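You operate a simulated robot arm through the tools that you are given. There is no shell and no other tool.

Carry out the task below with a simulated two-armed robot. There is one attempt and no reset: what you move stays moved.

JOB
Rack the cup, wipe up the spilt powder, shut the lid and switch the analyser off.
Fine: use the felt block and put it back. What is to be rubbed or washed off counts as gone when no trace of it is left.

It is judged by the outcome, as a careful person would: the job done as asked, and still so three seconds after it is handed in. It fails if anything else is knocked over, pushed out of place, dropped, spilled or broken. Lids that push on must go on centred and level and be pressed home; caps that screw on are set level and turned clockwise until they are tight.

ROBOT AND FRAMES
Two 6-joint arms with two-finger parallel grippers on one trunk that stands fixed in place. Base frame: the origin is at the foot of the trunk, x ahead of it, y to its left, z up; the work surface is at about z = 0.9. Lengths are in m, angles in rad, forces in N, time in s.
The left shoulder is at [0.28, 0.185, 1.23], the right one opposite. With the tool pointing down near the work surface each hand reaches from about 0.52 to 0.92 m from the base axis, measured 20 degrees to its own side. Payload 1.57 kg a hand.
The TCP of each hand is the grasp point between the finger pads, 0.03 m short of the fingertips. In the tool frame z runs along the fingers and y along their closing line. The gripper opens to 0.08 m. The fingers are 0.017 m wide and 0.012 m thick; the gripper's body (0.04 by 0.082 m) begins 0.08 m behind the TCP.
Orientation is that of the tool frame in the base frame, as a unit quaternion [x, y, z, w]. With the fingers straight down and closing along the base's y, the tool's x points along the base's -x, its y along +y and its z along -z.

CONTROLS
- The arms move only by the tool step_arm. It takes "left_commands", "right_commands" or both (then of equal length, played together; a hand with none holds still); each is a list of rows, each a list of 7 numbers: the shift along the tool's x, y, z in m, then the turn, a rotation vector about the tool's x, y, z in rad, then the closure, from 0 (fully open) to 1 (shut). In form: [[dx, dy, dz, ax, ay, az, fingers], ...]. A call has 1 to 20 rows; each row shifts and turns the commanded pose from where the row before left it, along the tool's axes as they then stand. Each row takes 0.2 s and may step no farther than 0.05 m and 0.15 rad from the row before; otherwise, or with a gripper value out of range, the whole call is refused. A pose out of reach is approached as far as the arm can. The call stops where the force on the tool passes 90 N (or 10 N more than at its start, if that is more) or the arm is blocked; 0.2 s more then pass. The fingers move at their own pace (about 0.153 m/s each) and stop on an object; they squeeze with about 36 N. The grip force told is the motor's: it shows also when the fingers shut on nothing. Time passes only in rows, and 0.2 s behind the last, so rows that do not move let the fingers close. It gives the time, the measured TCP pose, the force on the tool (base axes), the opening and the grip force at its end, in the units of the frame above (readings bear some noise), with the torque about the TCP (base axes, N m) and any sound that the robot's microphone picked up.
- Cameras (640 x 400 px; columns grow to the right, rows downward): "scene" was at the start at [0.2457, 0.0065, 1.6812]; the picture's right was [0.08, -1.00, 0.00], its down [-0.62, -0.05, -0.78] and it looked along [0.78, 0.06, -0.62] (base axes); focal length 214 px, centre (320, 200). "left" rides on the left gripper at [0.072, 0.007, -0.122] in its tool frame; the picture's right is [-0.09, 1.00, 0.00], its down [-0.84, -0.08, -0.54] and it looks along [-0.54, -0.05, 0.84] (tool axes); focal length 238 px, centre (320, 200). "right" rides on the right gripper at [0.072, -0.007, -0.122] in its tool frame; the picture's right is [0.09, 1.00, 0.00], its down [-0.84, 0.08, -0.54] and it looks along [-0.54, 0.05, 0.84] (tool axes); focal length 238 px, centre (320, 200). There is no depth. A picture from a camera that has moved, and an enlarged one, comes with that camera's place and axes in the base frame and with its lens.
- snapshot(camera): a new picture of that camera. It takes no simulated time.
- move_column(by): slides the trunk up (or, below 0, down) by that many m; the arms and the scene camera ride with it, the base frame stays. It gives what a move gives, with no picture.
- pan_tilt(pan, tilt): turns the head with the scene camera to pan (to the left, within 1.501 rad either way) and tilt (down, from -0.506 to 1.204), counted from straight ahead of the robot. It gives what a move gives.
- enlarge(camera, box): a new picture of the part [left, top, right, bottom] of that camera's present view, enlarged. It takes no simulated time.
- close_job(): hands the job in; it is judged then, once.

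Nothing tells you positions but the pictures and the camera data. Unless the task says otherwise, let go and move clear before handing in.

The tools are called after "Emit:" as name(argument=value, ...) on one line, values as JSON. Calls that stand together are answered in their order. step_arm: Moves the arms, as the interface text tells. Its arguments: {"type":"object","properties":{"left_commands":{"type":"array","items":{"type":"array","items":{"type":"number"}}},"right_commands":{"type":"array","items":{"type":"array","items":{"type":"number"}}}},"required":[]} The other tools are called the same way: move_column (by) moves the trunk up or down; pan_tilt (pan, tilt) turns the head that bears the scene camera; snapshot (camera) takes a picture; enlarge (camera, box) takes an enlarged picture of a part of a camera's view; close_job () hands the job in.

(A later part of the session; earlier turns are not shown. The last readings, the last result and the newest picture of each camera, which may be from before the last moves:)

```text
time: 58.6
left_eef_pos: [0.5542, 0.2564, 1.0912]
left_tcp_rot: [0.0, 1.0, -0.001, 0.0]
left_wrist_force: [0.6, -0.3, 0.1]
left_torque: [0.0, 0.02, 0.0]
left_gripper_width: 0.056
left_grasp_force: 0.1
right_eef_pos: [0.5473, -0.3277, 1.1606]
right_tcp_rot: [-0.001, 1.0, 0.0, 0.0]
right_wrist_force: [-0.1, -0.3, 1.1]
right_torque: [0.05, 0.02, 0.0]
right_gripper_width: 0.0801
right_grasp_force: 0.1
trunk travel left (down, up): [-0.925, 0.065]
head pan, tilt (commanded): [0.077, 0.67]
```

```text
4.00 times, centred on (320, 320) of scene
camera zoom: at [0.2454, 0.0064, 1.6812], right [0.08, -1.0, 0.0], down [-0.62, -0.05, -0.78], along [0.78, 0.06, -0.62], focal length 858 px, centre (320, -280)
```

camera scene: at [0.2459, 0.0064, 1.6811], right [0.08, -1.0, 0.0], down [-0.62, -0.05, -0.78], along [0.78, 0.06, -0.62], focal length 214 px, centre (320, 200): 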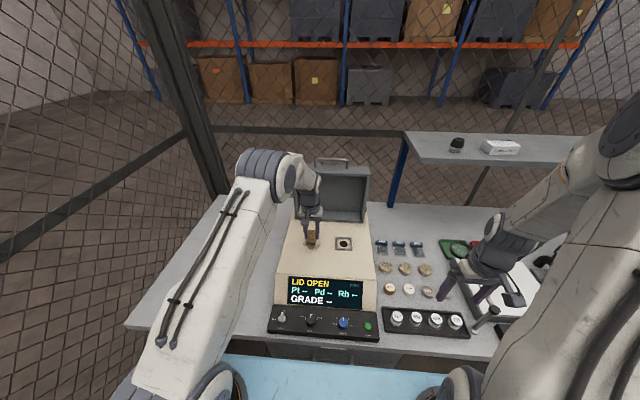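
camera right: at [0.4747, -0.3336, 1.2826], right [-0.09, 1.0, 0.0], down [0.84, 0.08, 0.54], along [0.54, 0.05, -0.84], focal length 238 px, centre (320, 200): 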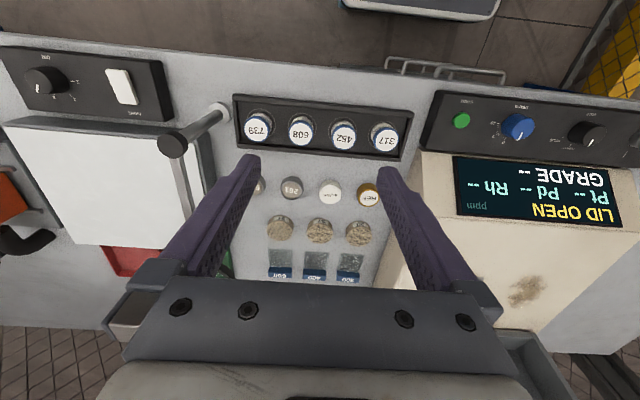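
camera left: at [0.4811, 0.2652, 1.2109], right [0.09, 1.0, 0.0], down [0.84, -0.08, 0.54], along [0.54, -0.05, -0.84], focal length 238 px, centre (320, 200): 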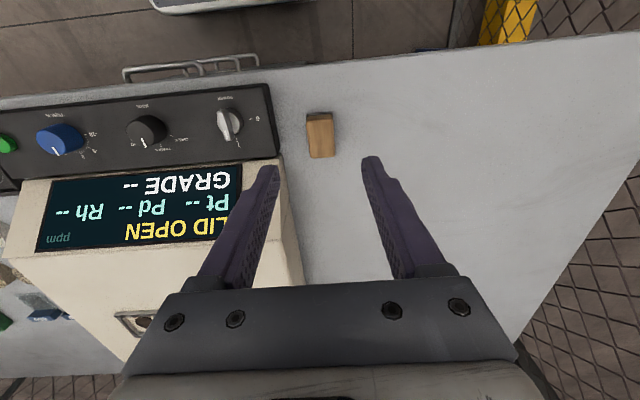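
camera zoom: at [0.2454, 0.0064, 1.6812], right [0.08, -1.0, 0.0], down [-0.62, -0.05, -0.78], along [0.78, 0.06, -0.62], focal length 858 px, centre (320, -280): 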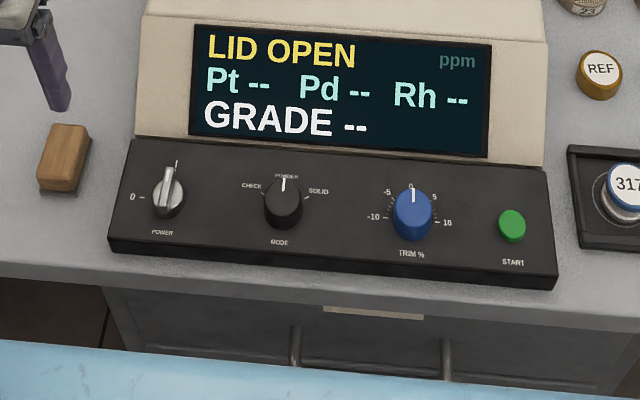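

The felt block is back in place. Next is the lid: I'll raise the right hand to view the lid and its handle from above and triangulate it.

Emit:
step_arm(right_commands=[[-0.0066, 0.025, -0.04, 0, 0, 0, 0], [-0.0066, 0.025, -0.04, 0, 0, 0, 0], [-0.0066, 0.025, -0.04, 0, 0, 0, 0], [-0.0066, 0.025, -0.04, 0, 0, 0, 0], [-0.0066, 0.025, -0.04, 0, 0, 0, 0], [-0.0066, 0.025, -0.04, 0, 0, 0, 0], [-0.0066, 0.025, -0.04, 0, 0, 0, 0], [-0.0066, 0.025, -0.04, 0, 0, 0, 0], [-0.0066, 0.025, -0.04, 0, 0, 0, 0], [-0.0066, 0.025, -0.04, 0, 0, 0, 0], [-0.0066, 0.025, -0.04, 0, 0, 0, 0], [0, 0, 0, 0, 0, 0, 0]])

Emit:
snapshot(camera="right")

Emit:
snapshot(camera="scene")

Emit:
enlarge(camera="scene", box=[280, 145, 392, 215])

```text
time: 61.2
left_eef_pos: [0.5558, 0.2586, 1.0903]
left_tcp_rot: [0.0, 1.0, -0.001, 0.001]
left_wrist_force: [0.4, 0.1, 0.3]
left_torque: [-0.01, 0.01, 0.02]
left_gripper_width: 0.0561
left_grasp_force: 0.1
right_eef_pos: [0.6143, -0.0585, 1.5733]
right_tcp_rot: [-0.001, 1.0, 0.0, 0.001]
right_wrist_force: [-0.7, 0.5, 0.0]
right_torque: [-0.02, -0.02, 0.0]
right_gripper_width: 0.0801
right_grasp_force: 0.1
right hand out of reach, approached as far as the arm can: row 11
trunk travel left (down, up): [-0.925, 0.065]
head pan, tilt (commanded): [0.077, 0.67]
```

```text
taken
camera right: at [0.5417, -0.0644, 1.6949], right [-0.09, 1.0, 0.0], down [0.84, 0.08, 0.54], along [0.54, 0.05, -0.84], focal length 238 px, centre (320, 200)
```

right: 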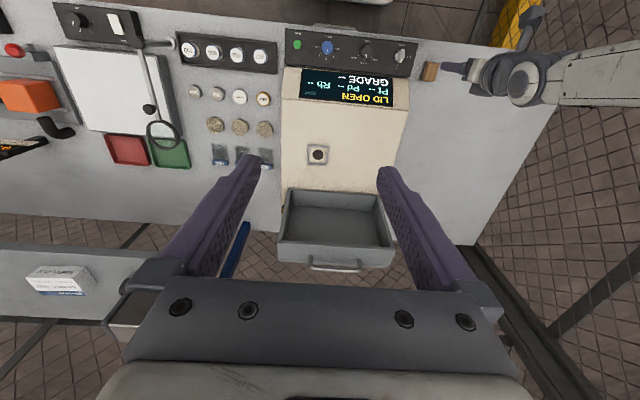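

```text
taken
camera scene: at [0.2456, 0.0067, 1.6812], right [0.08, -1.0, 0.0], down [-0.62, -0.05, -0.78], along [0.78, 0.06, -0.62], focal length 214 px, centre (320, 200)
```

scene: 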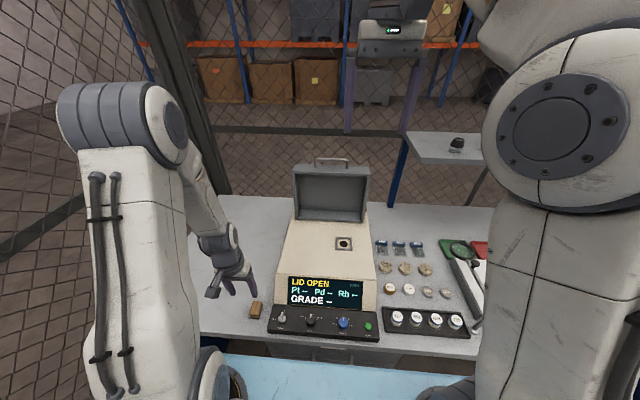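

```text
5.71 times, centred on (336, 180) of scene
camera zoom: at [0.2456, 0.0067, 1.6812], right [0.08, -1.0, 0.0], down [-0.62, -0.05, -0.78], along [0.78, 0.06, -0.62], focal length 1226 px, centre (229, 314)
```

zoom: 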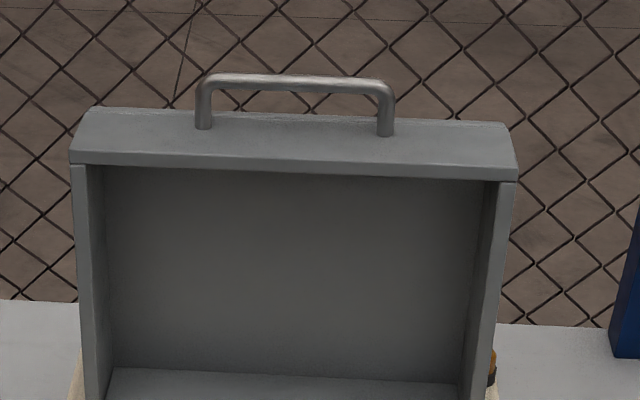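

Emit:
enlarge(camera="right", box=[265, 180, 409, 280])

```text
4.00 times, centred on (337, 230) of right
camera zoom: at [0.5417, -0.0644, 1.6949], right [-0.09, 1.0, 0.0], down [0.84, 0.08, 0.54], along [0.54, 0.05, -0.84], focal length 953 px, centre (252, 80)
```

zoom: 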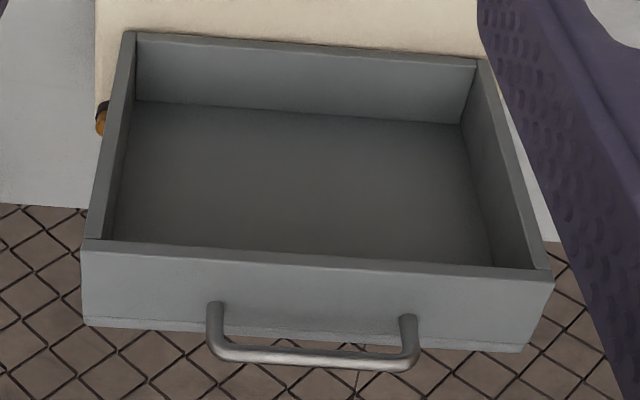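

The handle bar is at about (1.015, 0.018, 1.275), standing 0.035 off the lid's front wall, and the lid leans a little past vertical. I'll turn the right tool so its fingers close in the vertical x–z plane and point forward and down, working in free space.

Emit:
step_arm(right_commands=[[0, -0.01, 0.04, 0, 0, 0, 0.5], [0, -0.01, 0.04, 0, 0, 0, 0.5], [0, -0.01, 0.04, 0, 0, 0, 0.5], [0, 0, 0, 0, 0, -0.1428, 0.5], [0, 0, 0, 0, 0, -0.1428, 0.5], [0, 0, 0, 0, 0, -0.1428, 0.5], [0, 0, 0, 0, 0, -0.1428, 0.5], [0, 0, 0, 0, 0, -0.1428, 0.5], [0, 0, 0, 0, 0, -0.1428, 0.5], [0, 0, 0, 0, 0, -0.1428, 0.5], [0, 0, 0, 0, 0, -0.1428, 0.5], [0, 0, 0, 0, 0, -0.1428, 0.5], [0, 0, 0, 0, 0, -0.1428, 0.5], [0, 0, 0, 0, 0, -0.1428, 0.5], [0, 0, 0, 0, 0, 0, 0.5]])

Emit:
snapshot(camera="scene")

Emit:
snapshot(camera="right")

```text
time: 64.4
left_eef_pos: [0.5534, 0.2575, 1.0886]
left_tcp_rot: [0.0, 1.0, -0.001, 0.001]
left_wrist_force: [0.6, -0.4, 0.6]
left_torque: [0.01, -0.01, 0.0]
left_gripper_width: 0.056
left_grasp_force: 0.0
right_eef_pos: [0.6148, -0.0875, 1.4535]
right_tcp_rot: [0.708, -0.706, -0.001, 0.001]
right_wrist_force: [0.5, 0.4, 0.4]
right_torque: [0.02, 0.02, 0.0]
right_gripper_width: 0.0399
right_grasp_force: 0.0
trunk travel left (down, up): [-0.925, 0.065]
head pan, tilt (commanded): [0.077, 0.67]
```

```text
taken
camera scene: at [0.2457, 0.0066, 1.6811], right [0.08, -1.0, 0.0], down [-0.62, -0.05, -0.78], along [0.78, 0.06, -0.62], focal length 214 px, centre (320, 200)
```

scene: 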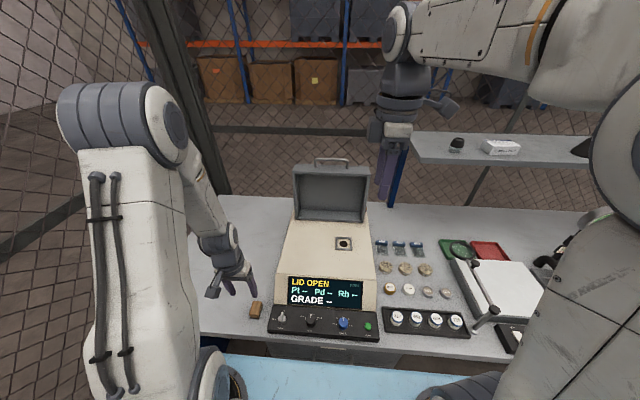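

```text
taken
camera right: at [0.6196, -0.1599, 1.5739], right [-1.0, -0.09, 0.0], down [-0.08, 0.84, 0.54], along [-0.05, 0.54, -0.84], focal length 238 px, centre (320, 200)
```

right: 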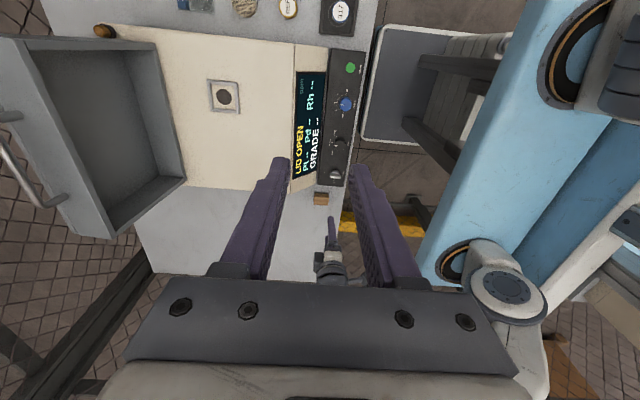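

The yaw turn worked. Now I'll move forward a bit and pitch the tool so the fingers point forward and about 30° below horizontal.

Emit:
step_arm(right_commands=[[0, -0.045, 0, 0, 0, 0, 0.5], [0, -0.045, 0, 0, 0, 0, 0.5], [0, -0.04, 0, 0, 0, 0, 0.5], [0, 0, 0, 0.1496, 0, 0, 0.5], [0, 0, 0, 0.1496, 0, 0, 0.5], [0, 0, 0, 0.1496, 0, 0, 0.5], [0, 0, 0, 0.1496, 0, 0, 0.5], [0, 0, 0, 0.1496, 0, 0, 0.5], [0, 0, 0, 0.1496, 0, 0, 0.5], [0, 0, 0, 0.1496, 0, 0, 0.5], [0, 0, 0, 0, 0, 0, 0.5]])

Emit:
snapshot(camera="scene")

Emit:
snapshot(camera="right")

```text
time: 66.8
left_eef_pos: [0.5535, 0.2575, 1.0903]
left_tcp_rot: [0.0, 1.0, -0.001, 0.001]
left_wrist_force: [0.1, 0.0, 0.4]
left_torque: [0.0, 0.02, -0.01]
left_gripper_width: 0.0559
left_grasp_force: 0.1
right_eef_pos: [0.7427, -0.0884, 1.4513]
right_tcp_rot: [0.613, -0.611, 0.354, -0.354]
right_wrist_force: [0.0, 0.2, -0.2]
right_torque: [0.01, -0.02, 0.02]
right_gripper_width: 0.0399
right_grasp_force: 0.0
trunk travel left (down, up): [-0.925, 0.065]
head pan, tilt (commanded): [0.077, 0.67]
```

```text
taken
camera scene: at [0.2456, 0.0065, 1.6812], right [0.08, -1.0, 0.0], down [-0.62, -0.05, -0.78], along [0.78, 0.06, -0.62], focal length 214 px, centre (320, 200)
```

scene: 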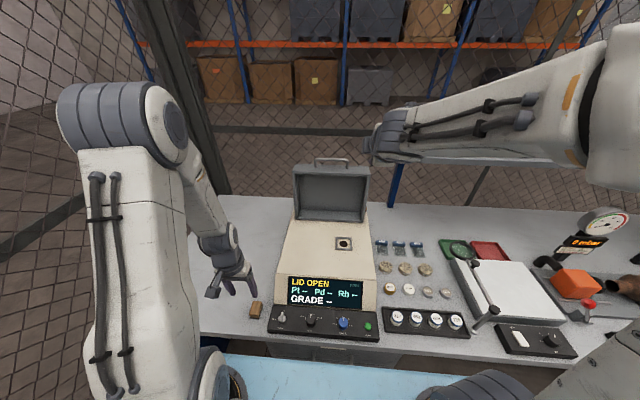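

```text
taken
camera right: at [0.6402, -0.16, 1.5184], right [-0.5, -0.09, -0.86], down [-0.51, 0.84, 0.2], along [0.7, 0.54, -0.46], focal length 238 px, centre (320, 200)
```

right: 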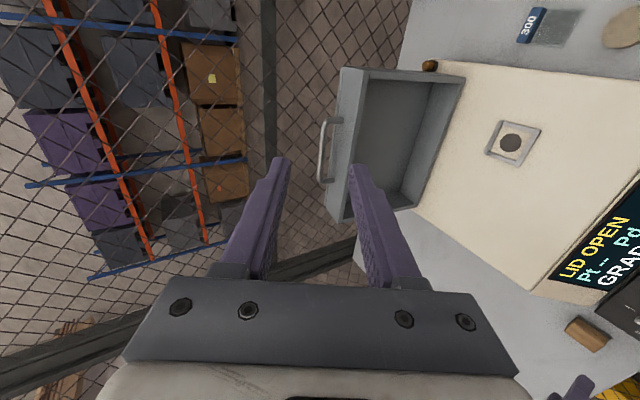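

Emit:
enlarge(camera="right", box=[280, 60, 480, 185])

Emit:
enlarge(camera="scene", box=[280, 130, 408, 210])

```text
3.20 times, centred on (380, 122) of right
camera zoom: at [0.6402, -0.16, 1.5184], right [-0.5, -0.09, -0.86], down [-0.51, 0.84, 0.2], along [0.7, 0.54, -0.46], focal length 763 px, centre (128, 448)
```

zoom: 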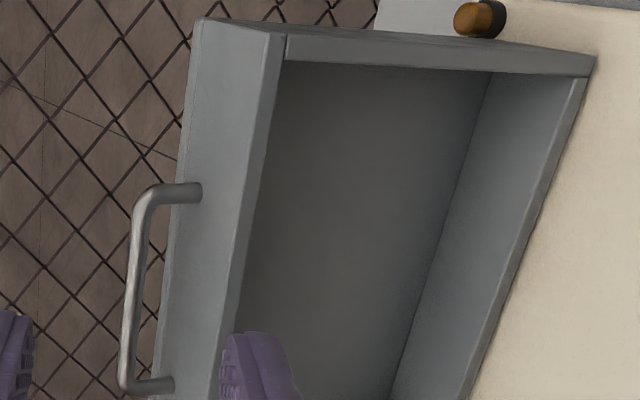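

```text
5.00 times, centred on (344, 170) of scene
camera zoom: at [0.2456, 0.0065, 1.6812], right [0.08, -1.0, 0.0], down [-0.62, -0.05, -0.78], along [0.78, 0.06, -0.62], focal length 1072 px, centre (200, 350)
```

zoom: 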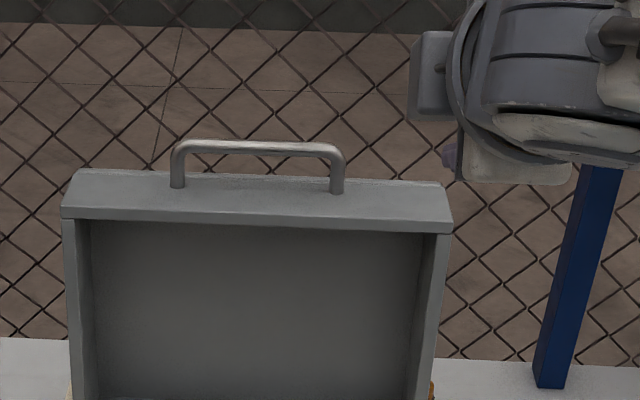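

The bar lies almost exactly along the tool axis. I'll move forward to about 10 cm short of it and re-check before entering the handle.

Emit:
step_arm(right_commands=[[-0.0176, 0.002, 0.038, 0, 0, 0, 0.5], [-0.0176, 0.002, 0.038, 0, 0, 0, 0.5], [-0.0176, 0.002, 0.038, 0, 0, 0, 0.5], [-0.0176, 0.002, 0.038, 0, 0, 0, 0.5], [-0.0176, 0.002, 0.038, 0, 0, 0, 0.5], [0, 0, 0, 0, 0, 0, 0.5]])

Emit:
snapshot(camera="right")

Emit:
enlarge(camera="scene", box=[280, 130, 408, 210])

```text
time: 68.2
left_eef_pos: [0.5544, 0.2588, 1.0897]
left_tcp_rot: [0.0, 1.0, -0.001, 0.0]
left_wrist_force: [-0.3, 0.3, -0.5]
left_torque: [0.01, 0.01, 0.02]
left_gripper_width: 0.0558
left_grasp_force: 0.0
right_eef_pos: [0.906, -0.0003, 1.3507]
right_tcp_rot: [0.613, -0.612, 0.353, -0.354]
right_wrist_force: [0.5, -1.1, -0.4]
right_torque: [0.02, 0.04, 0.03]
right_gripper_width: 0.0401
right_grasp_force: 0.1
trunk travel left (down, up): [-0.925, 0.065]
head pan, tilt (commanded): [0.077, 0.67]
```

```text
taken
camera right: at [0.8032, -0.0722, 1.416], right [-0.5, -0.09, -0.86], down [-0.51, 0.84, 0.2], along [0.7, 0.54, -0.46], focal length 238 px, centre (320, 200)
```

right: 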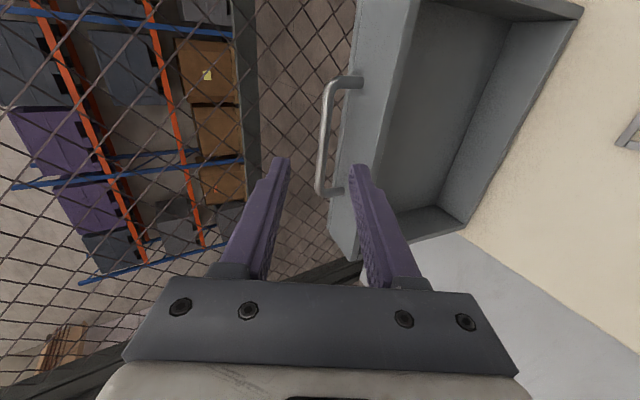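

```text
5.00 times, centred on (344, 170) of scene
camera zoom: at [0.2461, 0.0067, 1.6811], right [0.08, -1.0, 0.0], down [-0.62, -0.05, -0.78], along [0.78, 0.06, -0.62], focal length 1072 px, centre (200, 350)
```

zoom: 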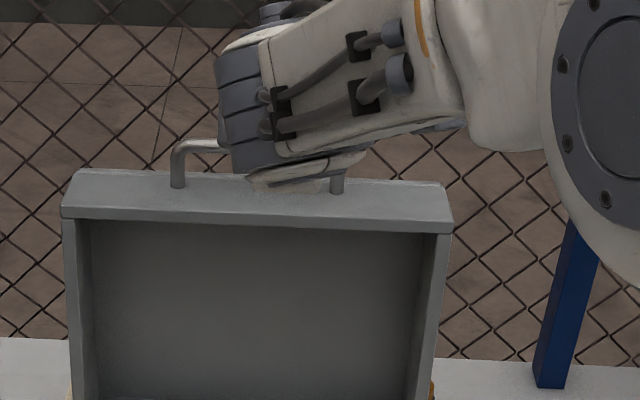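

The bar is about 0.135 m ahead and 0.009 m toward the lower finger. I'll narrow the opening to about 0.024 so the lower finger clears the lid wall, then advance part way.

Emit:
step_arm(right_commands=[[0, 0.003, 0.02, 0, 0, 0, 0.7], [0, 0.003, 0.02, 0, 0, 0, 0.7], [0, 0.003, 0.02, 0, 0, 0, 0.7], [0, 0, 0.01, 0, 0, 0, 0.7], [0, 0, 0, 0, 0, 0, 0.7]])

Emit:
snapshot(camera="right")

Emit:
enlarge(camera="right", box=[256, 60, 416, 160])

```text
time: 69.4
left_eef_pos: [0.5538, 0.2581, 1.0897]
left_tcp_rot: [0.0, 1.0, -0.002, 0.0]
left_wrist_force: [0.1, -0.1, -0.7]
left_torque: [-0.01, 0.02, 0.02]
left_gripper_width: 0.0562
left_grasp_force: 0.1
right_eef_pos: [0.9593, -0.0013, 1.3059]
right_tcp_rot: [-0.612, 0.612, -0.354, 0.353]
right_wrist_force: [0.1, 0.7, 1.1]
right_torque: [0.01, -0.01, 0.02]
right_gripper_width: 0.0242
right_grasp_force: 0.0
trunk travel left (down, up): [-0.925, 0.065]
head pan, tilt (commanded): [0.077, 0.67]
```

```text
taken
camera right: at [0.8564, -0.0724, 1.3721], right [-0.5, -0.09, -0.86], down [-0.51, 0.84, 0.2], along [0.7, 0.54, -0.46], focal length 238 px, centre (320, 200)
```

right: 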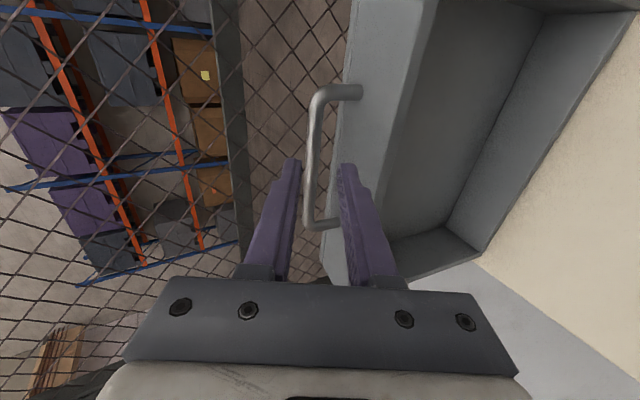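

```text
4.00 times, centred on (336, 110) of right
camera zoom: at [0.8564, -0.0724, 1.3721], right [-0.5, -0.09, -0.86], down [-0.51, 0.84, 0.2], along [0.7, 0.54, -0.46], focal length 953 px, centre (256, 560)
```

zoom: 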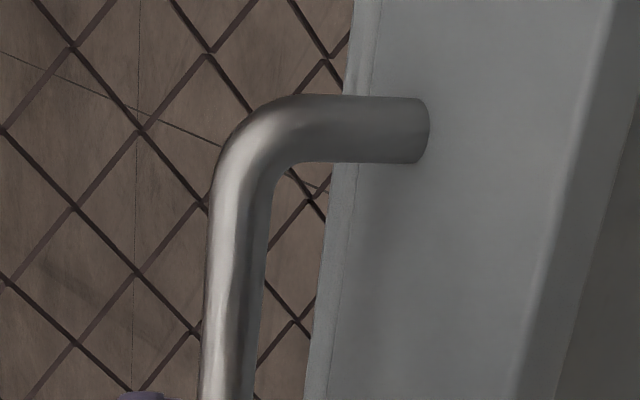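

I'm now about 6 mm low relative to the bar centre. I'll correct toward the upper side and advance a bit more.

Emit:
step_arm(right_commands=[[0, -0.006, 0.005, 0, 0, 0, 0.7], [0, 0, 0.015, 0, 0, 0, 0.7], [0, 0, 0, 0, 0, 0, 0.7]])

Emit:
snapshot(camera="right")

Emit:
enlarge(camera="right", box=[240, 130, 400, 230])

```text
time: 70.2
left_eef_pos: [0.5534, 0.2577, 1.089]
left_tcp_rot: [0.0, 1.0, -0.001, 0.001]
left_wrist_force: [0.7, 0.2, 0.3]
left_torque: [0.01, 0.09, 0.0]
left_gripper_width: 0.0561
left_grasp_force: 0.1
right_eef_pos: [0.979, -0.0006, 1.3008]
right_tcp_rot: [-0.612, 0.612, -0.354, 0.353]
right_wrist_force: [0.1, 0.2, 0.1]
right_torque: [0.03, -0.04, -0.02]
right_gripper_width: 0.0238
right_grasp_force: 0.2
trunk travel left (down, up): [-0.925, 0.065]
head pan, tilt (commanded): [0.077, 0.67]
```

```text
taken
camera right: at [0.8769, -0.0727, 1.3672], right [-0.5, -0.09, -0.86], down [-0.51, 0.84, 0.2], along [0.7, 0.54, -0.46], focal length 238 px, centre (320, 200)
```

right: 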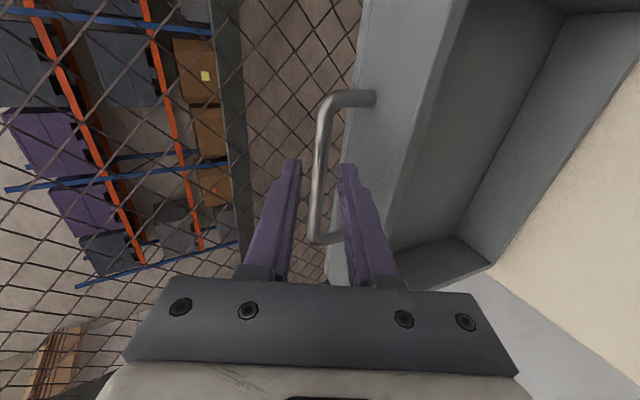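

```text
4.00 times, centred on (320, 180) of right
camera zoom: at [0.8769, -0.0727, 1.3672], right [-0.5, -0.09, -0.86], down [-0.51, 0.84, 0.2], along [0.7, 0.54, -0.46], focal length 953 px, centre (320, 280)
```

zoom: 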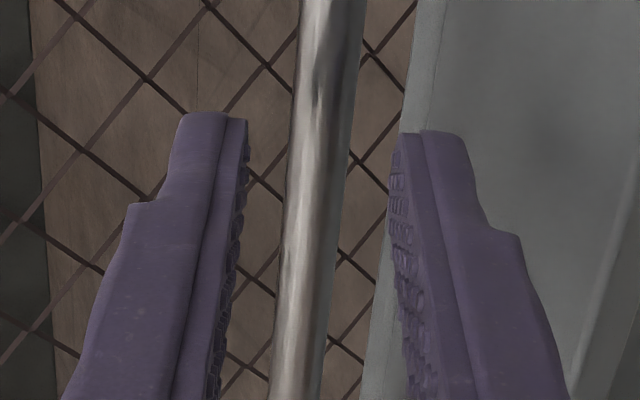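

The bar is centred between the fingers, about 0.049 m beyond the TCP. I'll slide the fingers around it with a slightly smaller opening.

Emit:
step_arm(right_commands=[[0, 0, 0.01, 0, 0, 0, 0.73], [0, 0, 0.012, 0, 0, 0, 0.73], [0, 0, 0, 0, 0, 0, 0.73]])

Emit:
enlarge(camera="right", box=[240, 130, 400, 230])

```text
time: 71.0
left_eef_pos: [0.5546, 0.257, 1.0891]
left_tcp_rot: [0.0, 1.0, -0.001, 0.001]
left_wrist_force: [0.3, 0.0, -0.3]
left_torque: [0.05, -0.01, -0.01]
left_gripper_width: 0.0558
left_grasp_force: 0.1
right_eef_pos: [0.9987, -0.0019, 1.2902]
right_tcp_rot: [-0.612, 0.613, -0.353, 0.353]
right_wrist_force: [0.8, 0.4, -0.6]
right_torque: [-0.01, 0.0, 0.03]
right_gripper_width: 0.0217
right_grasp_force: 0.1
trunk travel left (down, up): [-0.925, 0.065]
head pan, tilt (commanded): [0.077, 0.67]
```

```text
4.00 times, centred on (320, 180) of right
camera zoom: at [0.8958, -0.0723, 1.3564], right [-0.5, -0.09, -0.86], down [-0.51, 0.84, 0.2], along [0.7, 0.54, -0.46], focal length 953 px, centre (320, 280)
```

zoom: 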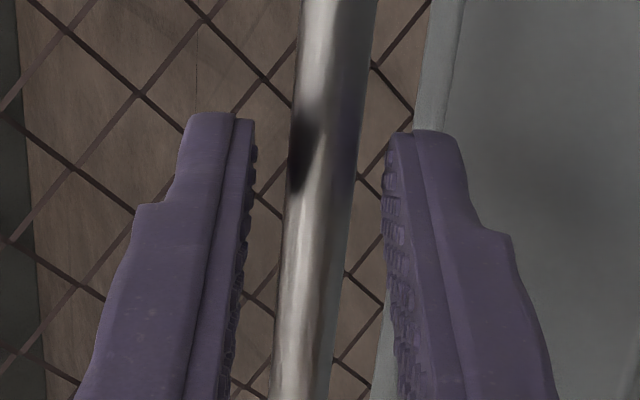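

Emit:
step_arm(right_commands=[[0, 0, 0.008, 0, 0, 0, 0.73], [0, 0, 0.006, 0, 0, 0, 0.73], [0, 0, 0, 0, 0, 0, 0.73]])

Emit:
snapshot(camera="right")

Emit:
enlarge(camera="right", box=[240, 130, 400, 230])

Emit:
enlarge(camera="scene", box=[280, 130, 408, 210])

```text
time: 71.8
left_eef_pos: [0.5548, 0.257, 1.0894]
left_tcp_rot: [-0.001, 1.0, -0.001, 0.001]
left_wrist_force: [0.3, -0.8, -0.2]
left_torque: [0.02, 0.0, 0.04]
left_gripper_width: 0.0562
left_grasp_force: 0.1
right_eef_pos: [1.011, -0.001, 1.284]
right_tcp_rot: [0.612, -0.612, 0.354, -0.354]
right_wrist_force: [-0.7, 0.3, -0.2]
right_torque: [0.01, 0.02, -0.02]
right_gripper_width: 0.0216
right_grasp_force: 0.1
trunk travel left (down, up): [-0.925, 0.065]
head pan, tilt (commanded): [0.077, 0.67]
```

```text
taken
camera right: at [0.9075, -0.0718, 1.3499], right [-0.5, -0.09, -0.86], down [-0.51, 0.84, 0.2], along [0.7, 0.54, -0.46], focal length 238 px, centre (320, 200)
```

right: 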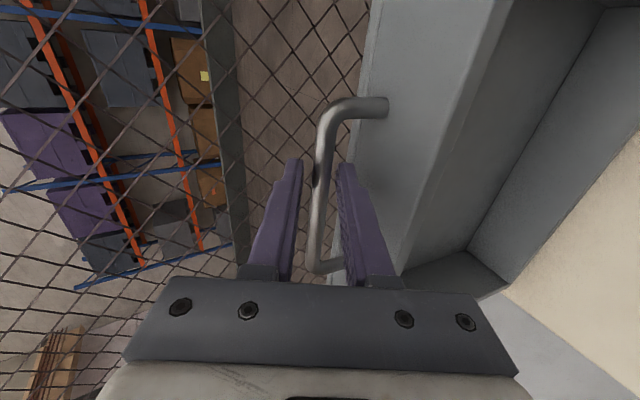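

```text
4.00 times, centred on (320, 180) of right
camera zoom: at [0.9075, -0.0718, 1.3499], right [-0.5, -0.09, -0.86], down [-0.51, 0.84, 0.2], along [0.7, 0.54, -0.46], focal length 953 px, centre (320, 280)
```

zoom: 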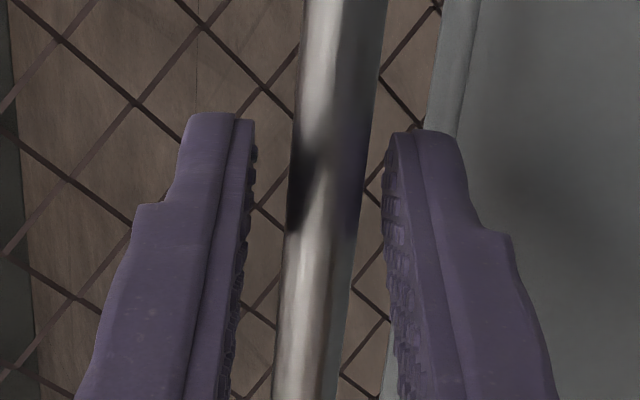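

```text
5.00 times, centred on (344, 170) of scene
camera zoom: at [0.2458, 0.0066, 1.6811], right [0.08, -1.0, 0.0], down [-0.62, -0.05, -0.78], along [0.78, 0.06, -0.62], focal length 1072 px, centre (200, 350)
```

zoom: 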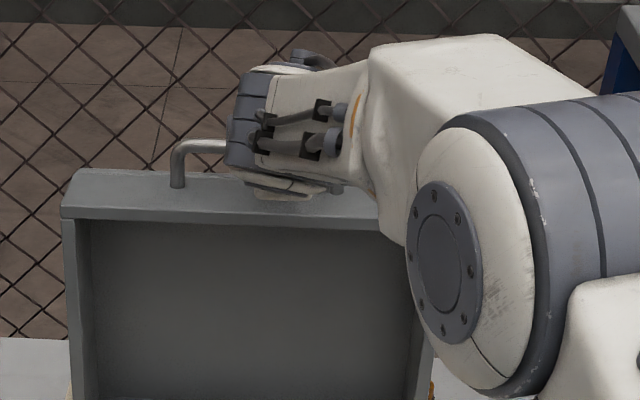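

The bar sits centred in the fingers, about 1.2 cm short of the tips. I'll advance 3 mm and clamp it for the first part of the swing, where the pull is mostly along the fingers.

Emit:
step_arm(right_commands=[[0, 0, 0.003, 0, 0, 0, 0.73], [0, 0, 0, 0, 0, 0, 1], [0, 0, 0, 0, 0, 0, 1], [0, 0, 0, 0, 0, 0, 1]])

Emit:
snapshot(camera="right")

```text
time: 72.8
left_eef_pos: [0.5544, 0.2593, 1.0894]
left_tcp_rot: [0.001, 1.0, -0.001, 0.001]
left_wrist_force: [-1.1, 0.3, 0.5]
left_torque: [0.05, 0.01, 0.03]
left_gripper_width: 0.0559
left_grasp_force: 0.1
right_eef_pos: [1.0137, 0.0, 1.2798]
right_tcp_rot: [0.613, -0.613, 0.353, -0.352]
right_wrist_force: [-7.6, 0.5, -5.7]
right_torque: [0.32, 0.07, -0.26]
right_gripper_width: 0.0119
right_grasp_force: 28.8
trunk travel left (down, up): [-0.925, 0.065]
head pan, tilt (commanded): [0.077, 0.67]
```

```text
taken
camera right: at [0.9097, -0.0717, 1.3471], right [-0.5, -0.09, -0.86], down [-0.51, 0.84, 0.2], along [0.7, 0.54, -0.47], focal length 238 px, centre (320, 200)
```

right: 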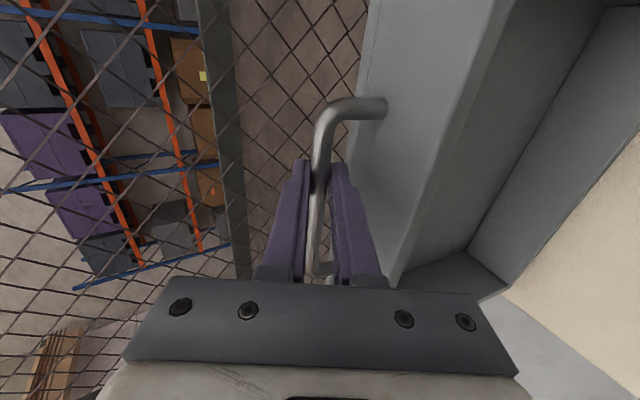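

The bar is clamped (0.012 m thick). I'll begin the arc in small steps and watch the forces.

Emit:
step_arm(right_commands=[[0, 0.0026, -0.0094, 0, 0, 0, 1], [0, 0.0026, -0.0094, 0, 0, 0, 1], [0, 0, 0, 0, 0, 0, 1]])

Emit:
step_arm(right_commands=[[0, 0.0032, -0.0092, 0, 0, 0, 1], [0, 0.0033, -0.0091, 0, 0, 0, 1], [0, 0, 0, 0, 0, 0, 1]])

Emit:
snapshot(camera="right")

Emit:
snapshot(camera="scene")

```text
time: 73.6
left_eef_pos: [0.5548, 0.2586, 1.0902]
left_tcp_rot: [0.0, 1.0, -0.001, 0.001]
left_wrist_force: [0.5, -0.3, -0.4]
left_torque: [0.0, -0.01, 0.05]
left_gripper_width: 0.0563
left_grasp_force: 0.0
right_eef_pos: [0.9932, -0.0005, 1.2854]
right_tcp_rot: [0.613, -0.613, 0.354, -0.352]
right_wrist_force: [0.8, 0.2, -11.9]
right_torque: [0.57, 0.12, 0.31]
right_gripper_width: 0.0115
right_grasp_force: 29.1
trunk travel left (down, up): [-0.925, 0.065]
head pan, tilt (commanded): [0.077, 0.67]
```

```text
time: 74.4
left_eef_pos: [0.5557, 0.257, 1.0884]
left_tcp_rot: [0.0, 1.0, -0.001, 0.0]
left_wrist_force: [0.5, -0.1, -1.3]
left_torque: [0.0, -0.04, -0.02]
left_gripper_width: 0.0559
left_grasp_force: 0.0
right_eef_pos: [0.9771, -0.0, 1.2882]
right_tcp_rot: [0.614, -0.612, 0.352, -0.352]
right_wrist_force: [0.5, 2.0, -17.1]
right_torque: [0.34, 0.14, -0.13]
right_gripper_width: 0.0118
right_grasp_force: 29.0
trunk travel left (down, up): [-0.925, 0.065]
head pan, tilt (commanded): [0.077, 0.67]
```

```text
taken
camera right: at [0.8736, -0.0718, 1.3547], right [-0.5, -0.09, -0.86], down [-0.51, 0.84, 0.2], along [0.7, 0.54, -0.47], focal length 238 px, centre (320, 200)
```

right: 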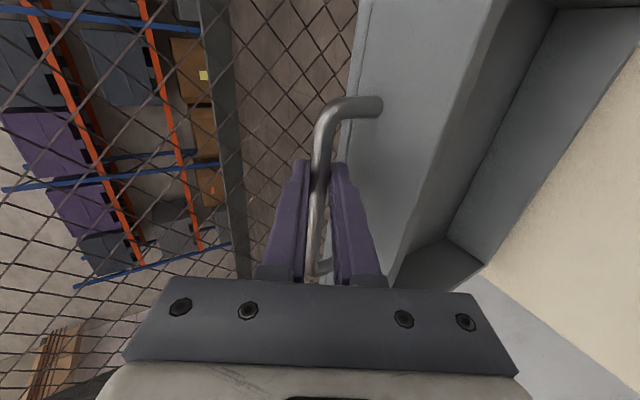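

```text
taken
camera scene: at [0.2469, 0.0068, 1.6809], right [0.08, -1.0, 0.0], down [-0.62, -0.05, -0.78], along [0.78, 0.06, -0.62], focal length 214 px, centre (320, 200)
```

scene: 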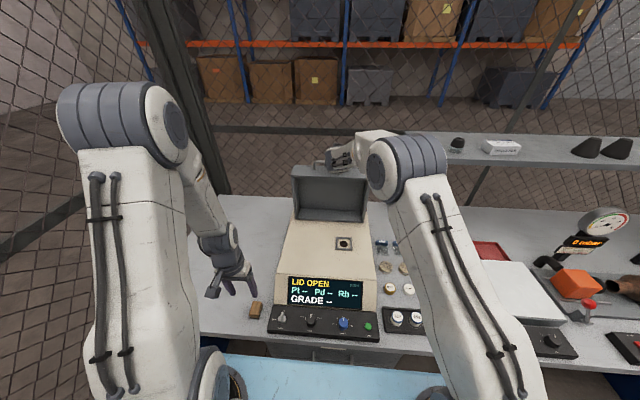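

The lid swings with modest force; the path was slightly too high, which puts the hinge at about x=0.965. I'll continue the arc with a correction.

Emit:
step_arm(right_commands=[[0, 0.005, -0.0082, 0, 0, 0, 1], [0, 0.0051, -0.0081, 0, 0, 0, 1], [0, 0.005, -0.0084, 0, 0, 0, 1], [0, 0.0049, -0.0083, 0, 0, 0, 1], [0, 0, 0, 0, 0, 0, 1]])

Emit:
step_arm(right_commands=[[0, 0.0055, -0.008, 0, 0, 0, 1], [0, 0.0056, -0.008, 0, 0, 0, 1], [0, 0, 0, 0, 0, 0, 1]])

Emit:
enlarge(camera="scene", box=[270, 140, 398, 220])

```text
time: 75.6
left_eef_pos: [0.5552, 0.2577, 1.0885]
left_tcp_rot: [0.0, 1.0, -0.001, 0.002]
left_wrist_force: [0.0, -0.6, -0.2]
left_torque: [-0.01, 0.02, -0.03]
left_gripper_width: 0.0561
left_grasp_force: 0.0
right_eef_pos: [0.9386, 0.0003, 1.291]
right_tcp_rot: [0.613, -0.611, 0.355, -0.355]
right_wrist_force: [3.4, -2.6, 0.0]
right_torque: [0.41, -0.06, 0.15]
right_gripper_width: 0.0117
right_grasp_force: 28.8
trunk travel left (down, up): [-0.925, 0.065]
head pan, tilt (commanded): [0.077, 0.67]
```

```text
time: 76.4
left_eef_pos: [0.554, 0.2576, 1.0902]
left_tcp_rot: [0.0, 1.0, 0.0, 0.0]
left_wrist_force: [0.0, 0.6, -0.5]
left_torque: [0.03, 0.0, -0.06]
left_gripper_width: 0.0559
left_grasp_force: 0.2
right_eef_pos: [0.9188, 0.0002, 1.291]
right_tcp_rot: [-0.611, 0.613, -0.354, 0.354]
right_wrist_force: [2.5, -2.0, 10.1]
right_torque: [0.05, -0.12, -0.38]
right_gripper_width: 0.0115
right_grasp_force: 28.2
trunk travel left (down, up): [-0.925, 0.065]
head pan, tilt (commanded): [0.077, 0.67]
```

```text
5.00 times, centred on (334, 180) of scene
camera zoom: at [0.2454, 0.0064, 1.6813], right [0.08, -1.0, 0.0], down [-0.62, -0.05, -0.78], along [0.78, 0.06, -0.62], focal length 1072 px, centre (250, 300)
```

zoom: 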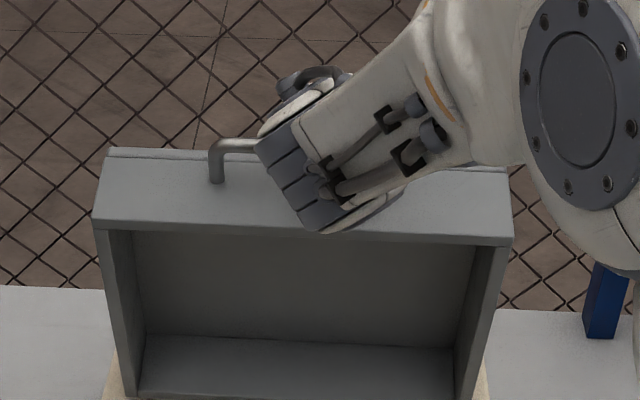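

The data now fit a hinge at about (0.946, 1.005) with radius 0.278. I'll continue along that arc, gradually pitching the tool further down.

Emit:
step_arm(right_commands=[[0, 0.0052, -0.0079, -0.02, 0, 0, 1], [0, 0.0053, -0.008, -0.02, 0, 0, 1], [0, 0.0061, -0.0074, -0.02, 0, 0, 1], [0, 0.0061, -0.0073, -0.02, 0, 0, 1], [0, 0, 0, 0, 0, 0, 1]])

Emit:
step_arm(right_commands=[[0, 0.0068, -0.0065, -0.02, 0, 0, 1], [0, 0.0068, -0.0065, -0.02, 0, 0, 1], [0, 0.0075, -0.0058, -0.02, 0, 0, 1], [0, 0.0075, -0.0057, -0.02, 0, 0, 1], [0, 0, 0, 0, 0, 0, 1]])

Emit:
snapshot(camera="right")

Emit:
enlarge(camera="scene", box=[270, 140, 398, 220])

```text
time: 77.6
left_eef_pos: [0.5537, 0.2583, 1.0896]
left_tcp_rot: [0.0, 1.0, -0.002, 0.001]
left_wrist_force: [-0.3, -0.3, 0.3]
left_torque: [-0.03, 0.03, -0.05]
left_gripper_width: 0.0559
left_grasp_force: 0.1
right_eef_pos: [0.8767, 0.0003, 1.2831]
right_tcp_rot: [0.627, -0.626, 0.329, -0.328]
right_wrist_force: [-1.1, 1.9, 10.2]
right_torque: [0.27, -0.06, -0.05]
right_gripper_width: 0.0119
right_grasp_force: 29.0
trunk travel left (down, up): [-0.925, 0.065]
head pan, tilt (commanded): [0.077, 0.67]
```

```text
time: 78.8
left_eef_pos: [0.5541, 0.2583, 1.0896]
left_tcp_rot: [0.0, 1.0, -0.002, 0.001]
left_wrist_force: [0.7, -0.3, 0.3]
left_torque: [0.02, -0.02, 0.02]
left_gripper_width: 0.056
left_grasp_force: 0.2
right_eef_pos: [0.8413, -0.0008, 1.2751]
right_tcp_rot: [0.64, -0.639, 0.302, -0.303]
right_wrist_force: [-0.3, 2.9, 2.1]
right_torque: [0.15, -0.01, -0.08]
right_gripper_width: 0.0115
right_grasp_force: 29.0
trunk travel left (down, up): [-0.925, 0.065]
head pan, tilt (commanded): [0.077, 0.67]
```

```text
taken
camera right: at [0.751, -0.0718, 1.3563], right [-0.63, -0.09, -0.77], down [-0.47, 0.84, 0.28], along [0.62, 0.54, -0.57], focal length 238 px, centre (320, 200)
```

right: 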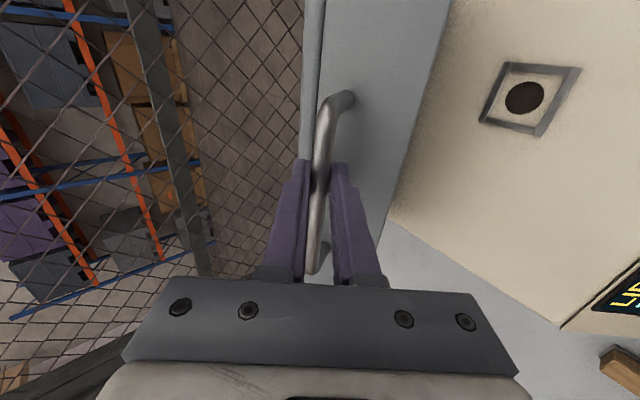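

```text
5.00 times, centred on (334, 180) of scene
camera zoom: at [0.2456, 0.0068, 1.6811], right [0.08, -1.0, 0.0], down [-0.62, -0.05, -0.78], along [0.78, 0.06, -0.62], focal length 1072 px, centre (250, 300)
```

zoom: 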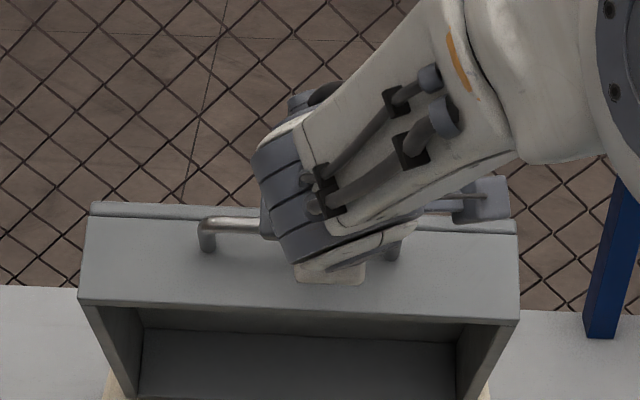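

Forces stay low and the lid follows well. I'll continue the arc in groups of a few rows.

Emit:
step_arm(right_commands=[[0, 0.0169, -0.0093, -0.024, 0, 0, 1], [0, 0.0175, -0.0079, -0.024, 0, 0, 1], [0, 0.0183, -0.0061, -0.024, 0, 0, 1], [0, 0, 0, 0, 0, 0, 1]])

Emit:
step_arm(right_commands=[[0, 0.0187, -0.0043, -0.024, 0, 0, 1], [0, 0.019, -0.0024, -0.024, 0, 0, 1], [0, 0, 0, 0, 0, 0, 1]])

Emit:
snapshot(camera="right")

Emit:
snapshot(camera="scene")

```text
time: 79.8
left_eef_pos: [0.5541, 0.258, 1.0904]
left_tcp_rot: [0.0, 1.0, -0.001, 0.001]
left_wrist_force: [0.3, 0.2, 0.2]
left_torque: [-0.04, 0.01, 0.02]
left_gripper_width: 0.0561
left_grasp_force: 0.1
right_eef_pos: [0.7884, -0.0002, 1.2504]
right_tcp_rot: [-0.649, 0.65, -0.28, 0.28]
right_wrist_force: [0.8, 1.1, 0.6]
right_torque: [-0.27, -0.01, -0.3]
right_gripper_width: 0.0117
right_grasp_force: 29.2
trunk travel left (down, up): [-0.925, 0.065]
head pan, tilt (commanded): [0.077, 0.67]
```

```text
time: 80.6
left_eef_pos: [0.5544, 0.2581, 1.0899]
left_tcp_rot: [0.0, 1.0, -0.001, 0.001]
left_wrist_force: [-0.4, -0.1, -0.6]
left_torque: [-0.04, -0.02, 0.0]
left_gripper_width: 0.056
left_grasp_force: 0.1
right_eef_pos: [0.7579, -0.0006, 1.228]
right_tcp_rot: [-0.656, 0.656, -0.264, 0.264]
right_wrist_force: [2.1, -1.1, -4.3]
right_torque: [0.0, 0.03, 0.01]
right_gripper_width: 0.0117
right_grasp_force: 29.2
trunk travel left (down, up): [-0.925, 0.065]
head pan, tilt (commanded): [0.077, 0.67]
```

```text
taken
camera right: at [0.677, -0.0719, 1.3202], right [-0.72, -0.09, -0.69], down [-0.43, 0.84, 0.34], along [0.55, 0.54, -0.64], focal length 238 px, centre (320, 200)
```

right: 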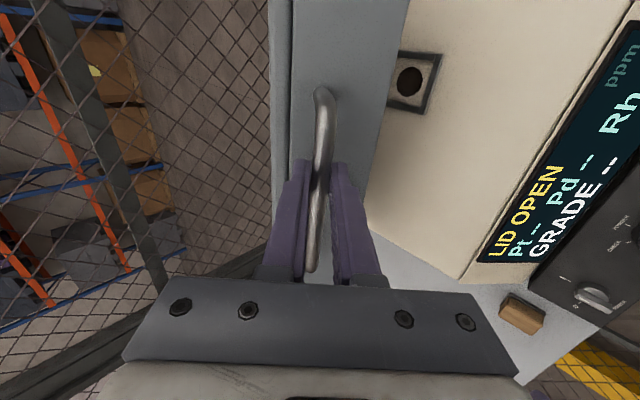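

```text
taken
camera scene: at [0.2461, 0.0066, 1.681], right [0.08, -1.0, 0.0], down [-0.62, -0.05, -0.78], along [0.78, 0.06, -0.62], focal length 214 px, centre (320, 200)
```

scene: 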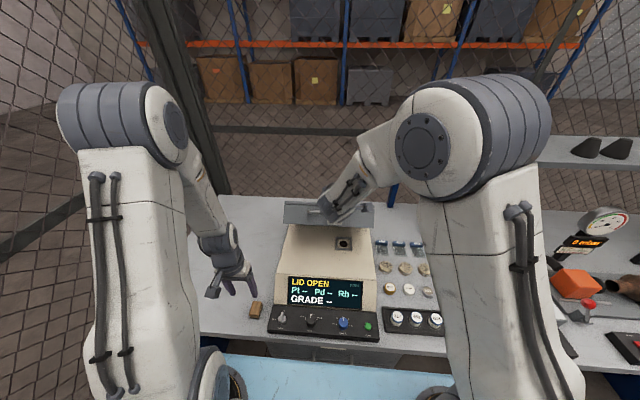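

The lid is more than halfway down with low forces. I'll keep following the arc.

Emit:
step_arm(right_commands=[[0, 0.0192, -0.0006, -0.024, 0, 0, 1], [0, 0.0191, 0.0014, -0.024, 0, 0, 1], [0, 0.019, 0.003, -0.024, 0, 0, 1], [0, 0, 0, 0, 0, 0, 1]])

Emit:
step_arm(right_commands=[[0, 0.0185, 0.0049, -0.024, 0, 0, 1], [0, 0.018, 0.0067, -0.024, 0, 0, 1], [0, 0, 0, 0, 0, 0, 1]])

Emit:
snapshot(camera="right")

Emit:
enlarge(camera="scene", box=[256, 190, 416, 290])

```text
time: 81.6
left_eef_pos: [0.5548, 0.2567, 1.0895]
left_tcp_rot: [0.0, 1.0, -0.001, 0.0]
left_wrist_force: [-0.5, 0.6, 0.4]
left_torque: [0.0, 0.01, 0.05]
left_gripper_width: 0.0561
left_grasp_force: 0.0
right_eef_pos: [0.7201, -0.0005, 1.1882]
right_tcp_rot: [-0.665, 0.665, -0.241, 0.241]
right_wrist_force: [0.1, -2.8, -1.0]
right_torque: [-0.17, 0.0, 0.04]
right_gripper_width: 0.0117
right_grasp_force: 29.2
trunk travel left (down, up): [-0.925, 0.065]
head pan, tilt (commanded): [0.077, 0.67]
```

```text
time: 82.4
left_eef_pos: [0.5538, 0.259, 1.0893]
left_tcp_rot: [0.001, 1.0, -0.001, 0.001]
left_wrist_force: [-0.8, -0.7, 0.2]
left_torque: [0.0, -0.03, 0.01]
left_gripper_width: 0.0559
left_grasp_force: 0.0
right_eef_pos: [0.6961, 0.0008, 1.1546]
right_tcp_rot: [0.672, -0.67, 0.224, -0.224]
right_wrist_force: [-0.7, 3.4, -1.5]
right_torque: [-0.1, -0.03, 0.13]
right_gripper_width: 0.0119
right_grasp_force: 29.0
trunk travel left (down, up): [-0.925, 0.065]
head pan, tilt (commanded): [0.077, 0.67]
```

```text
taken
camera right: at [0.6291, -0.072, 1.2557], right [-0.8, -0.09, -0.6], down [-0.39, 0.84, 0.39], along [0.46, 0.54, -0.7], focal length 238 px, centre (320, 200)
```

right: 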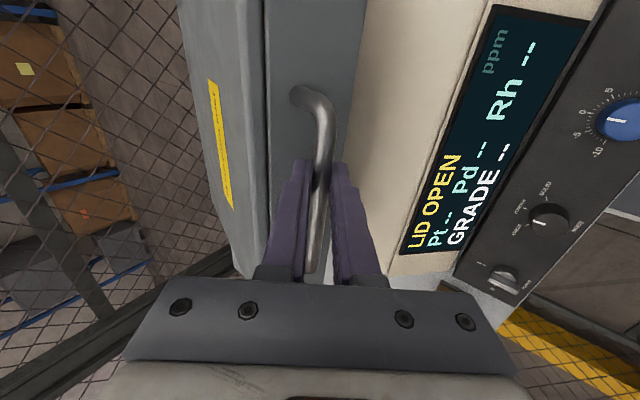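

```text
4.00 times, centred on (336, 240) of scene
camera zoom: at [0.2458, 0.007, 1.6811], right [0.08, -1.0, 0.0], down [-0.62, -0.05, -0.78], along [0.78, 0.06, -0.62], focal length 858 px, centre (256, 40)
```

zoom: 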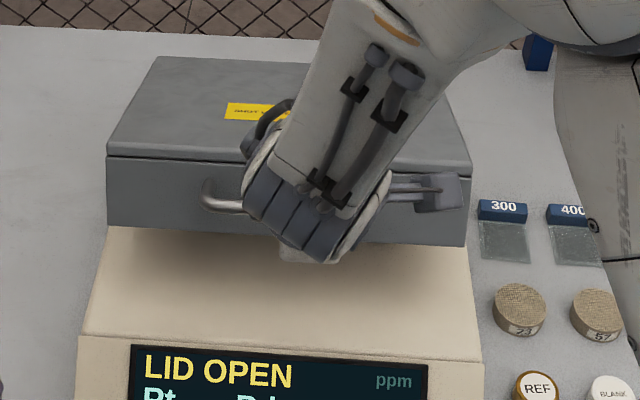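

Almost shut. I'll continue with the last steps, watching for contact.

Emit:
step_arm(right_commands=[[0, 0.0173, 0.0084, -0.024, 0, 0, 1], [0, 0.0165, 0.01, -0.024, 0, 0, 1], [0, 0, 0, 0, 0, 0, 1]])

Emit:
step_arm(right_commands=[[0, 0.0153, 0.0115, -0.024, 0, 0, 1], [0, 0, 0, 0, 0, 0, 1]])

Emit:
step_arm(right_commands=[[0, 0.0071, 0.0066, -0.012, 0, 0, 1], [0, 0, 0, 0, 0, 0, 1]])

Emit:
enlarge(camera="scene", box=[256, 200, 416, 300])

```text
time: 83.2
left_eef_pos: [0.5544, 0.2583, 1.09]
left_tcp_rot: [0.0, 1.0, 0.0, 0.001]
left_wrist_force: [-0.1, 0.8, -0.2]
left_torque: [0.01, 0.0, 0.02]
left_gripper_width: 0.0561
left_grasp_force: 0.1
right_eef_pos: [0.6812, -0.0005, 1.119]
right_tcp_rot: [0.677, -0.675, 0.207, -0.207]
right_wrist_force: [-3.2, 6.8, -1.3]
right_torque: [0.07, 0.03, 0.27]
right_gripper_width: 0.0119
right_grasp_force: 28.9
trunk travel left (down, up): [-0.925, 0.065]
head pan, tilt (commanded): [0.077, 0.67]
```

```text
time: 83.8
left_eef_pos: [0.5537, 0.2586, 1.0896]
left_tcp_rot: [0.0, 1.0, -0.001, 0.001]
left_wrist_force: [1.1, -0.6, 0.8]
left_torque: [0.01, 0.0, 0.0]
left_gripper_width: 0.0561
left_grasp_force: 0.0
right_eef_pos: [0.6758, -0.0009, 1.1016]
right_tcp_rot: [0.679, -0.678, 0.2, -0.198]
right_wrist_force: [-4.8, 3.5, -1.1]
right_torque: [-0.38, 0.09, 0.08]
right_gripper_width: 0.012
right_grasp_force: 29.4
trunk travel left (down, up): [-0.925, 0.065]
head pan, tilt (commanded): [0.077, 0.67]
```

```text
time: 84.4
left_eef_pos: [0.5537, 0.2577, 1.0899]
left_tcp_rot: [0.0, 1.0, 0.0, 0.001]
left_wrist_force: [-0.7, 1.3, 0.4]
left_torque: [0.03, 0.0, 0.0]
left_gripper_width: 0.0558
left_grasp_force: 0.0
right_eef_pos: [0.6729, 0.0003, 1.0922]
right_tcp_rot: [0.68, -0.679, 0.196, -0.195]
right_wrist_force: [-5.5, 1.4, -1.7]
right_torque: [-0.39, 0.05, 0.15]
right_gripper_width: 0.0118
right_grasp_force: 29.3
trunk travel left (down, up): [-0.925, 0.065]
head pan, tilt (commanded): [0.077, 0.67]
```

```text
4.00 times, centred on (336, 250) of scene
camera zoom: at [0.2454, 0.0068, 1.6812], right [0.08, -1.0, 0.0], down [-0.62, -0.05, -0.78], along [0.78, 0.06, -0.62], focal length 858 px, centre (256, 0)
```

zoom: 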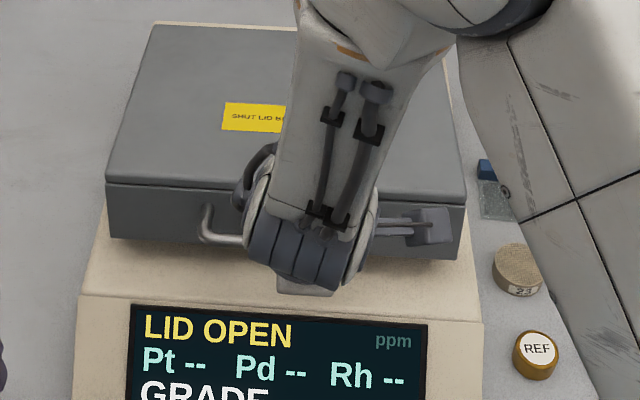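

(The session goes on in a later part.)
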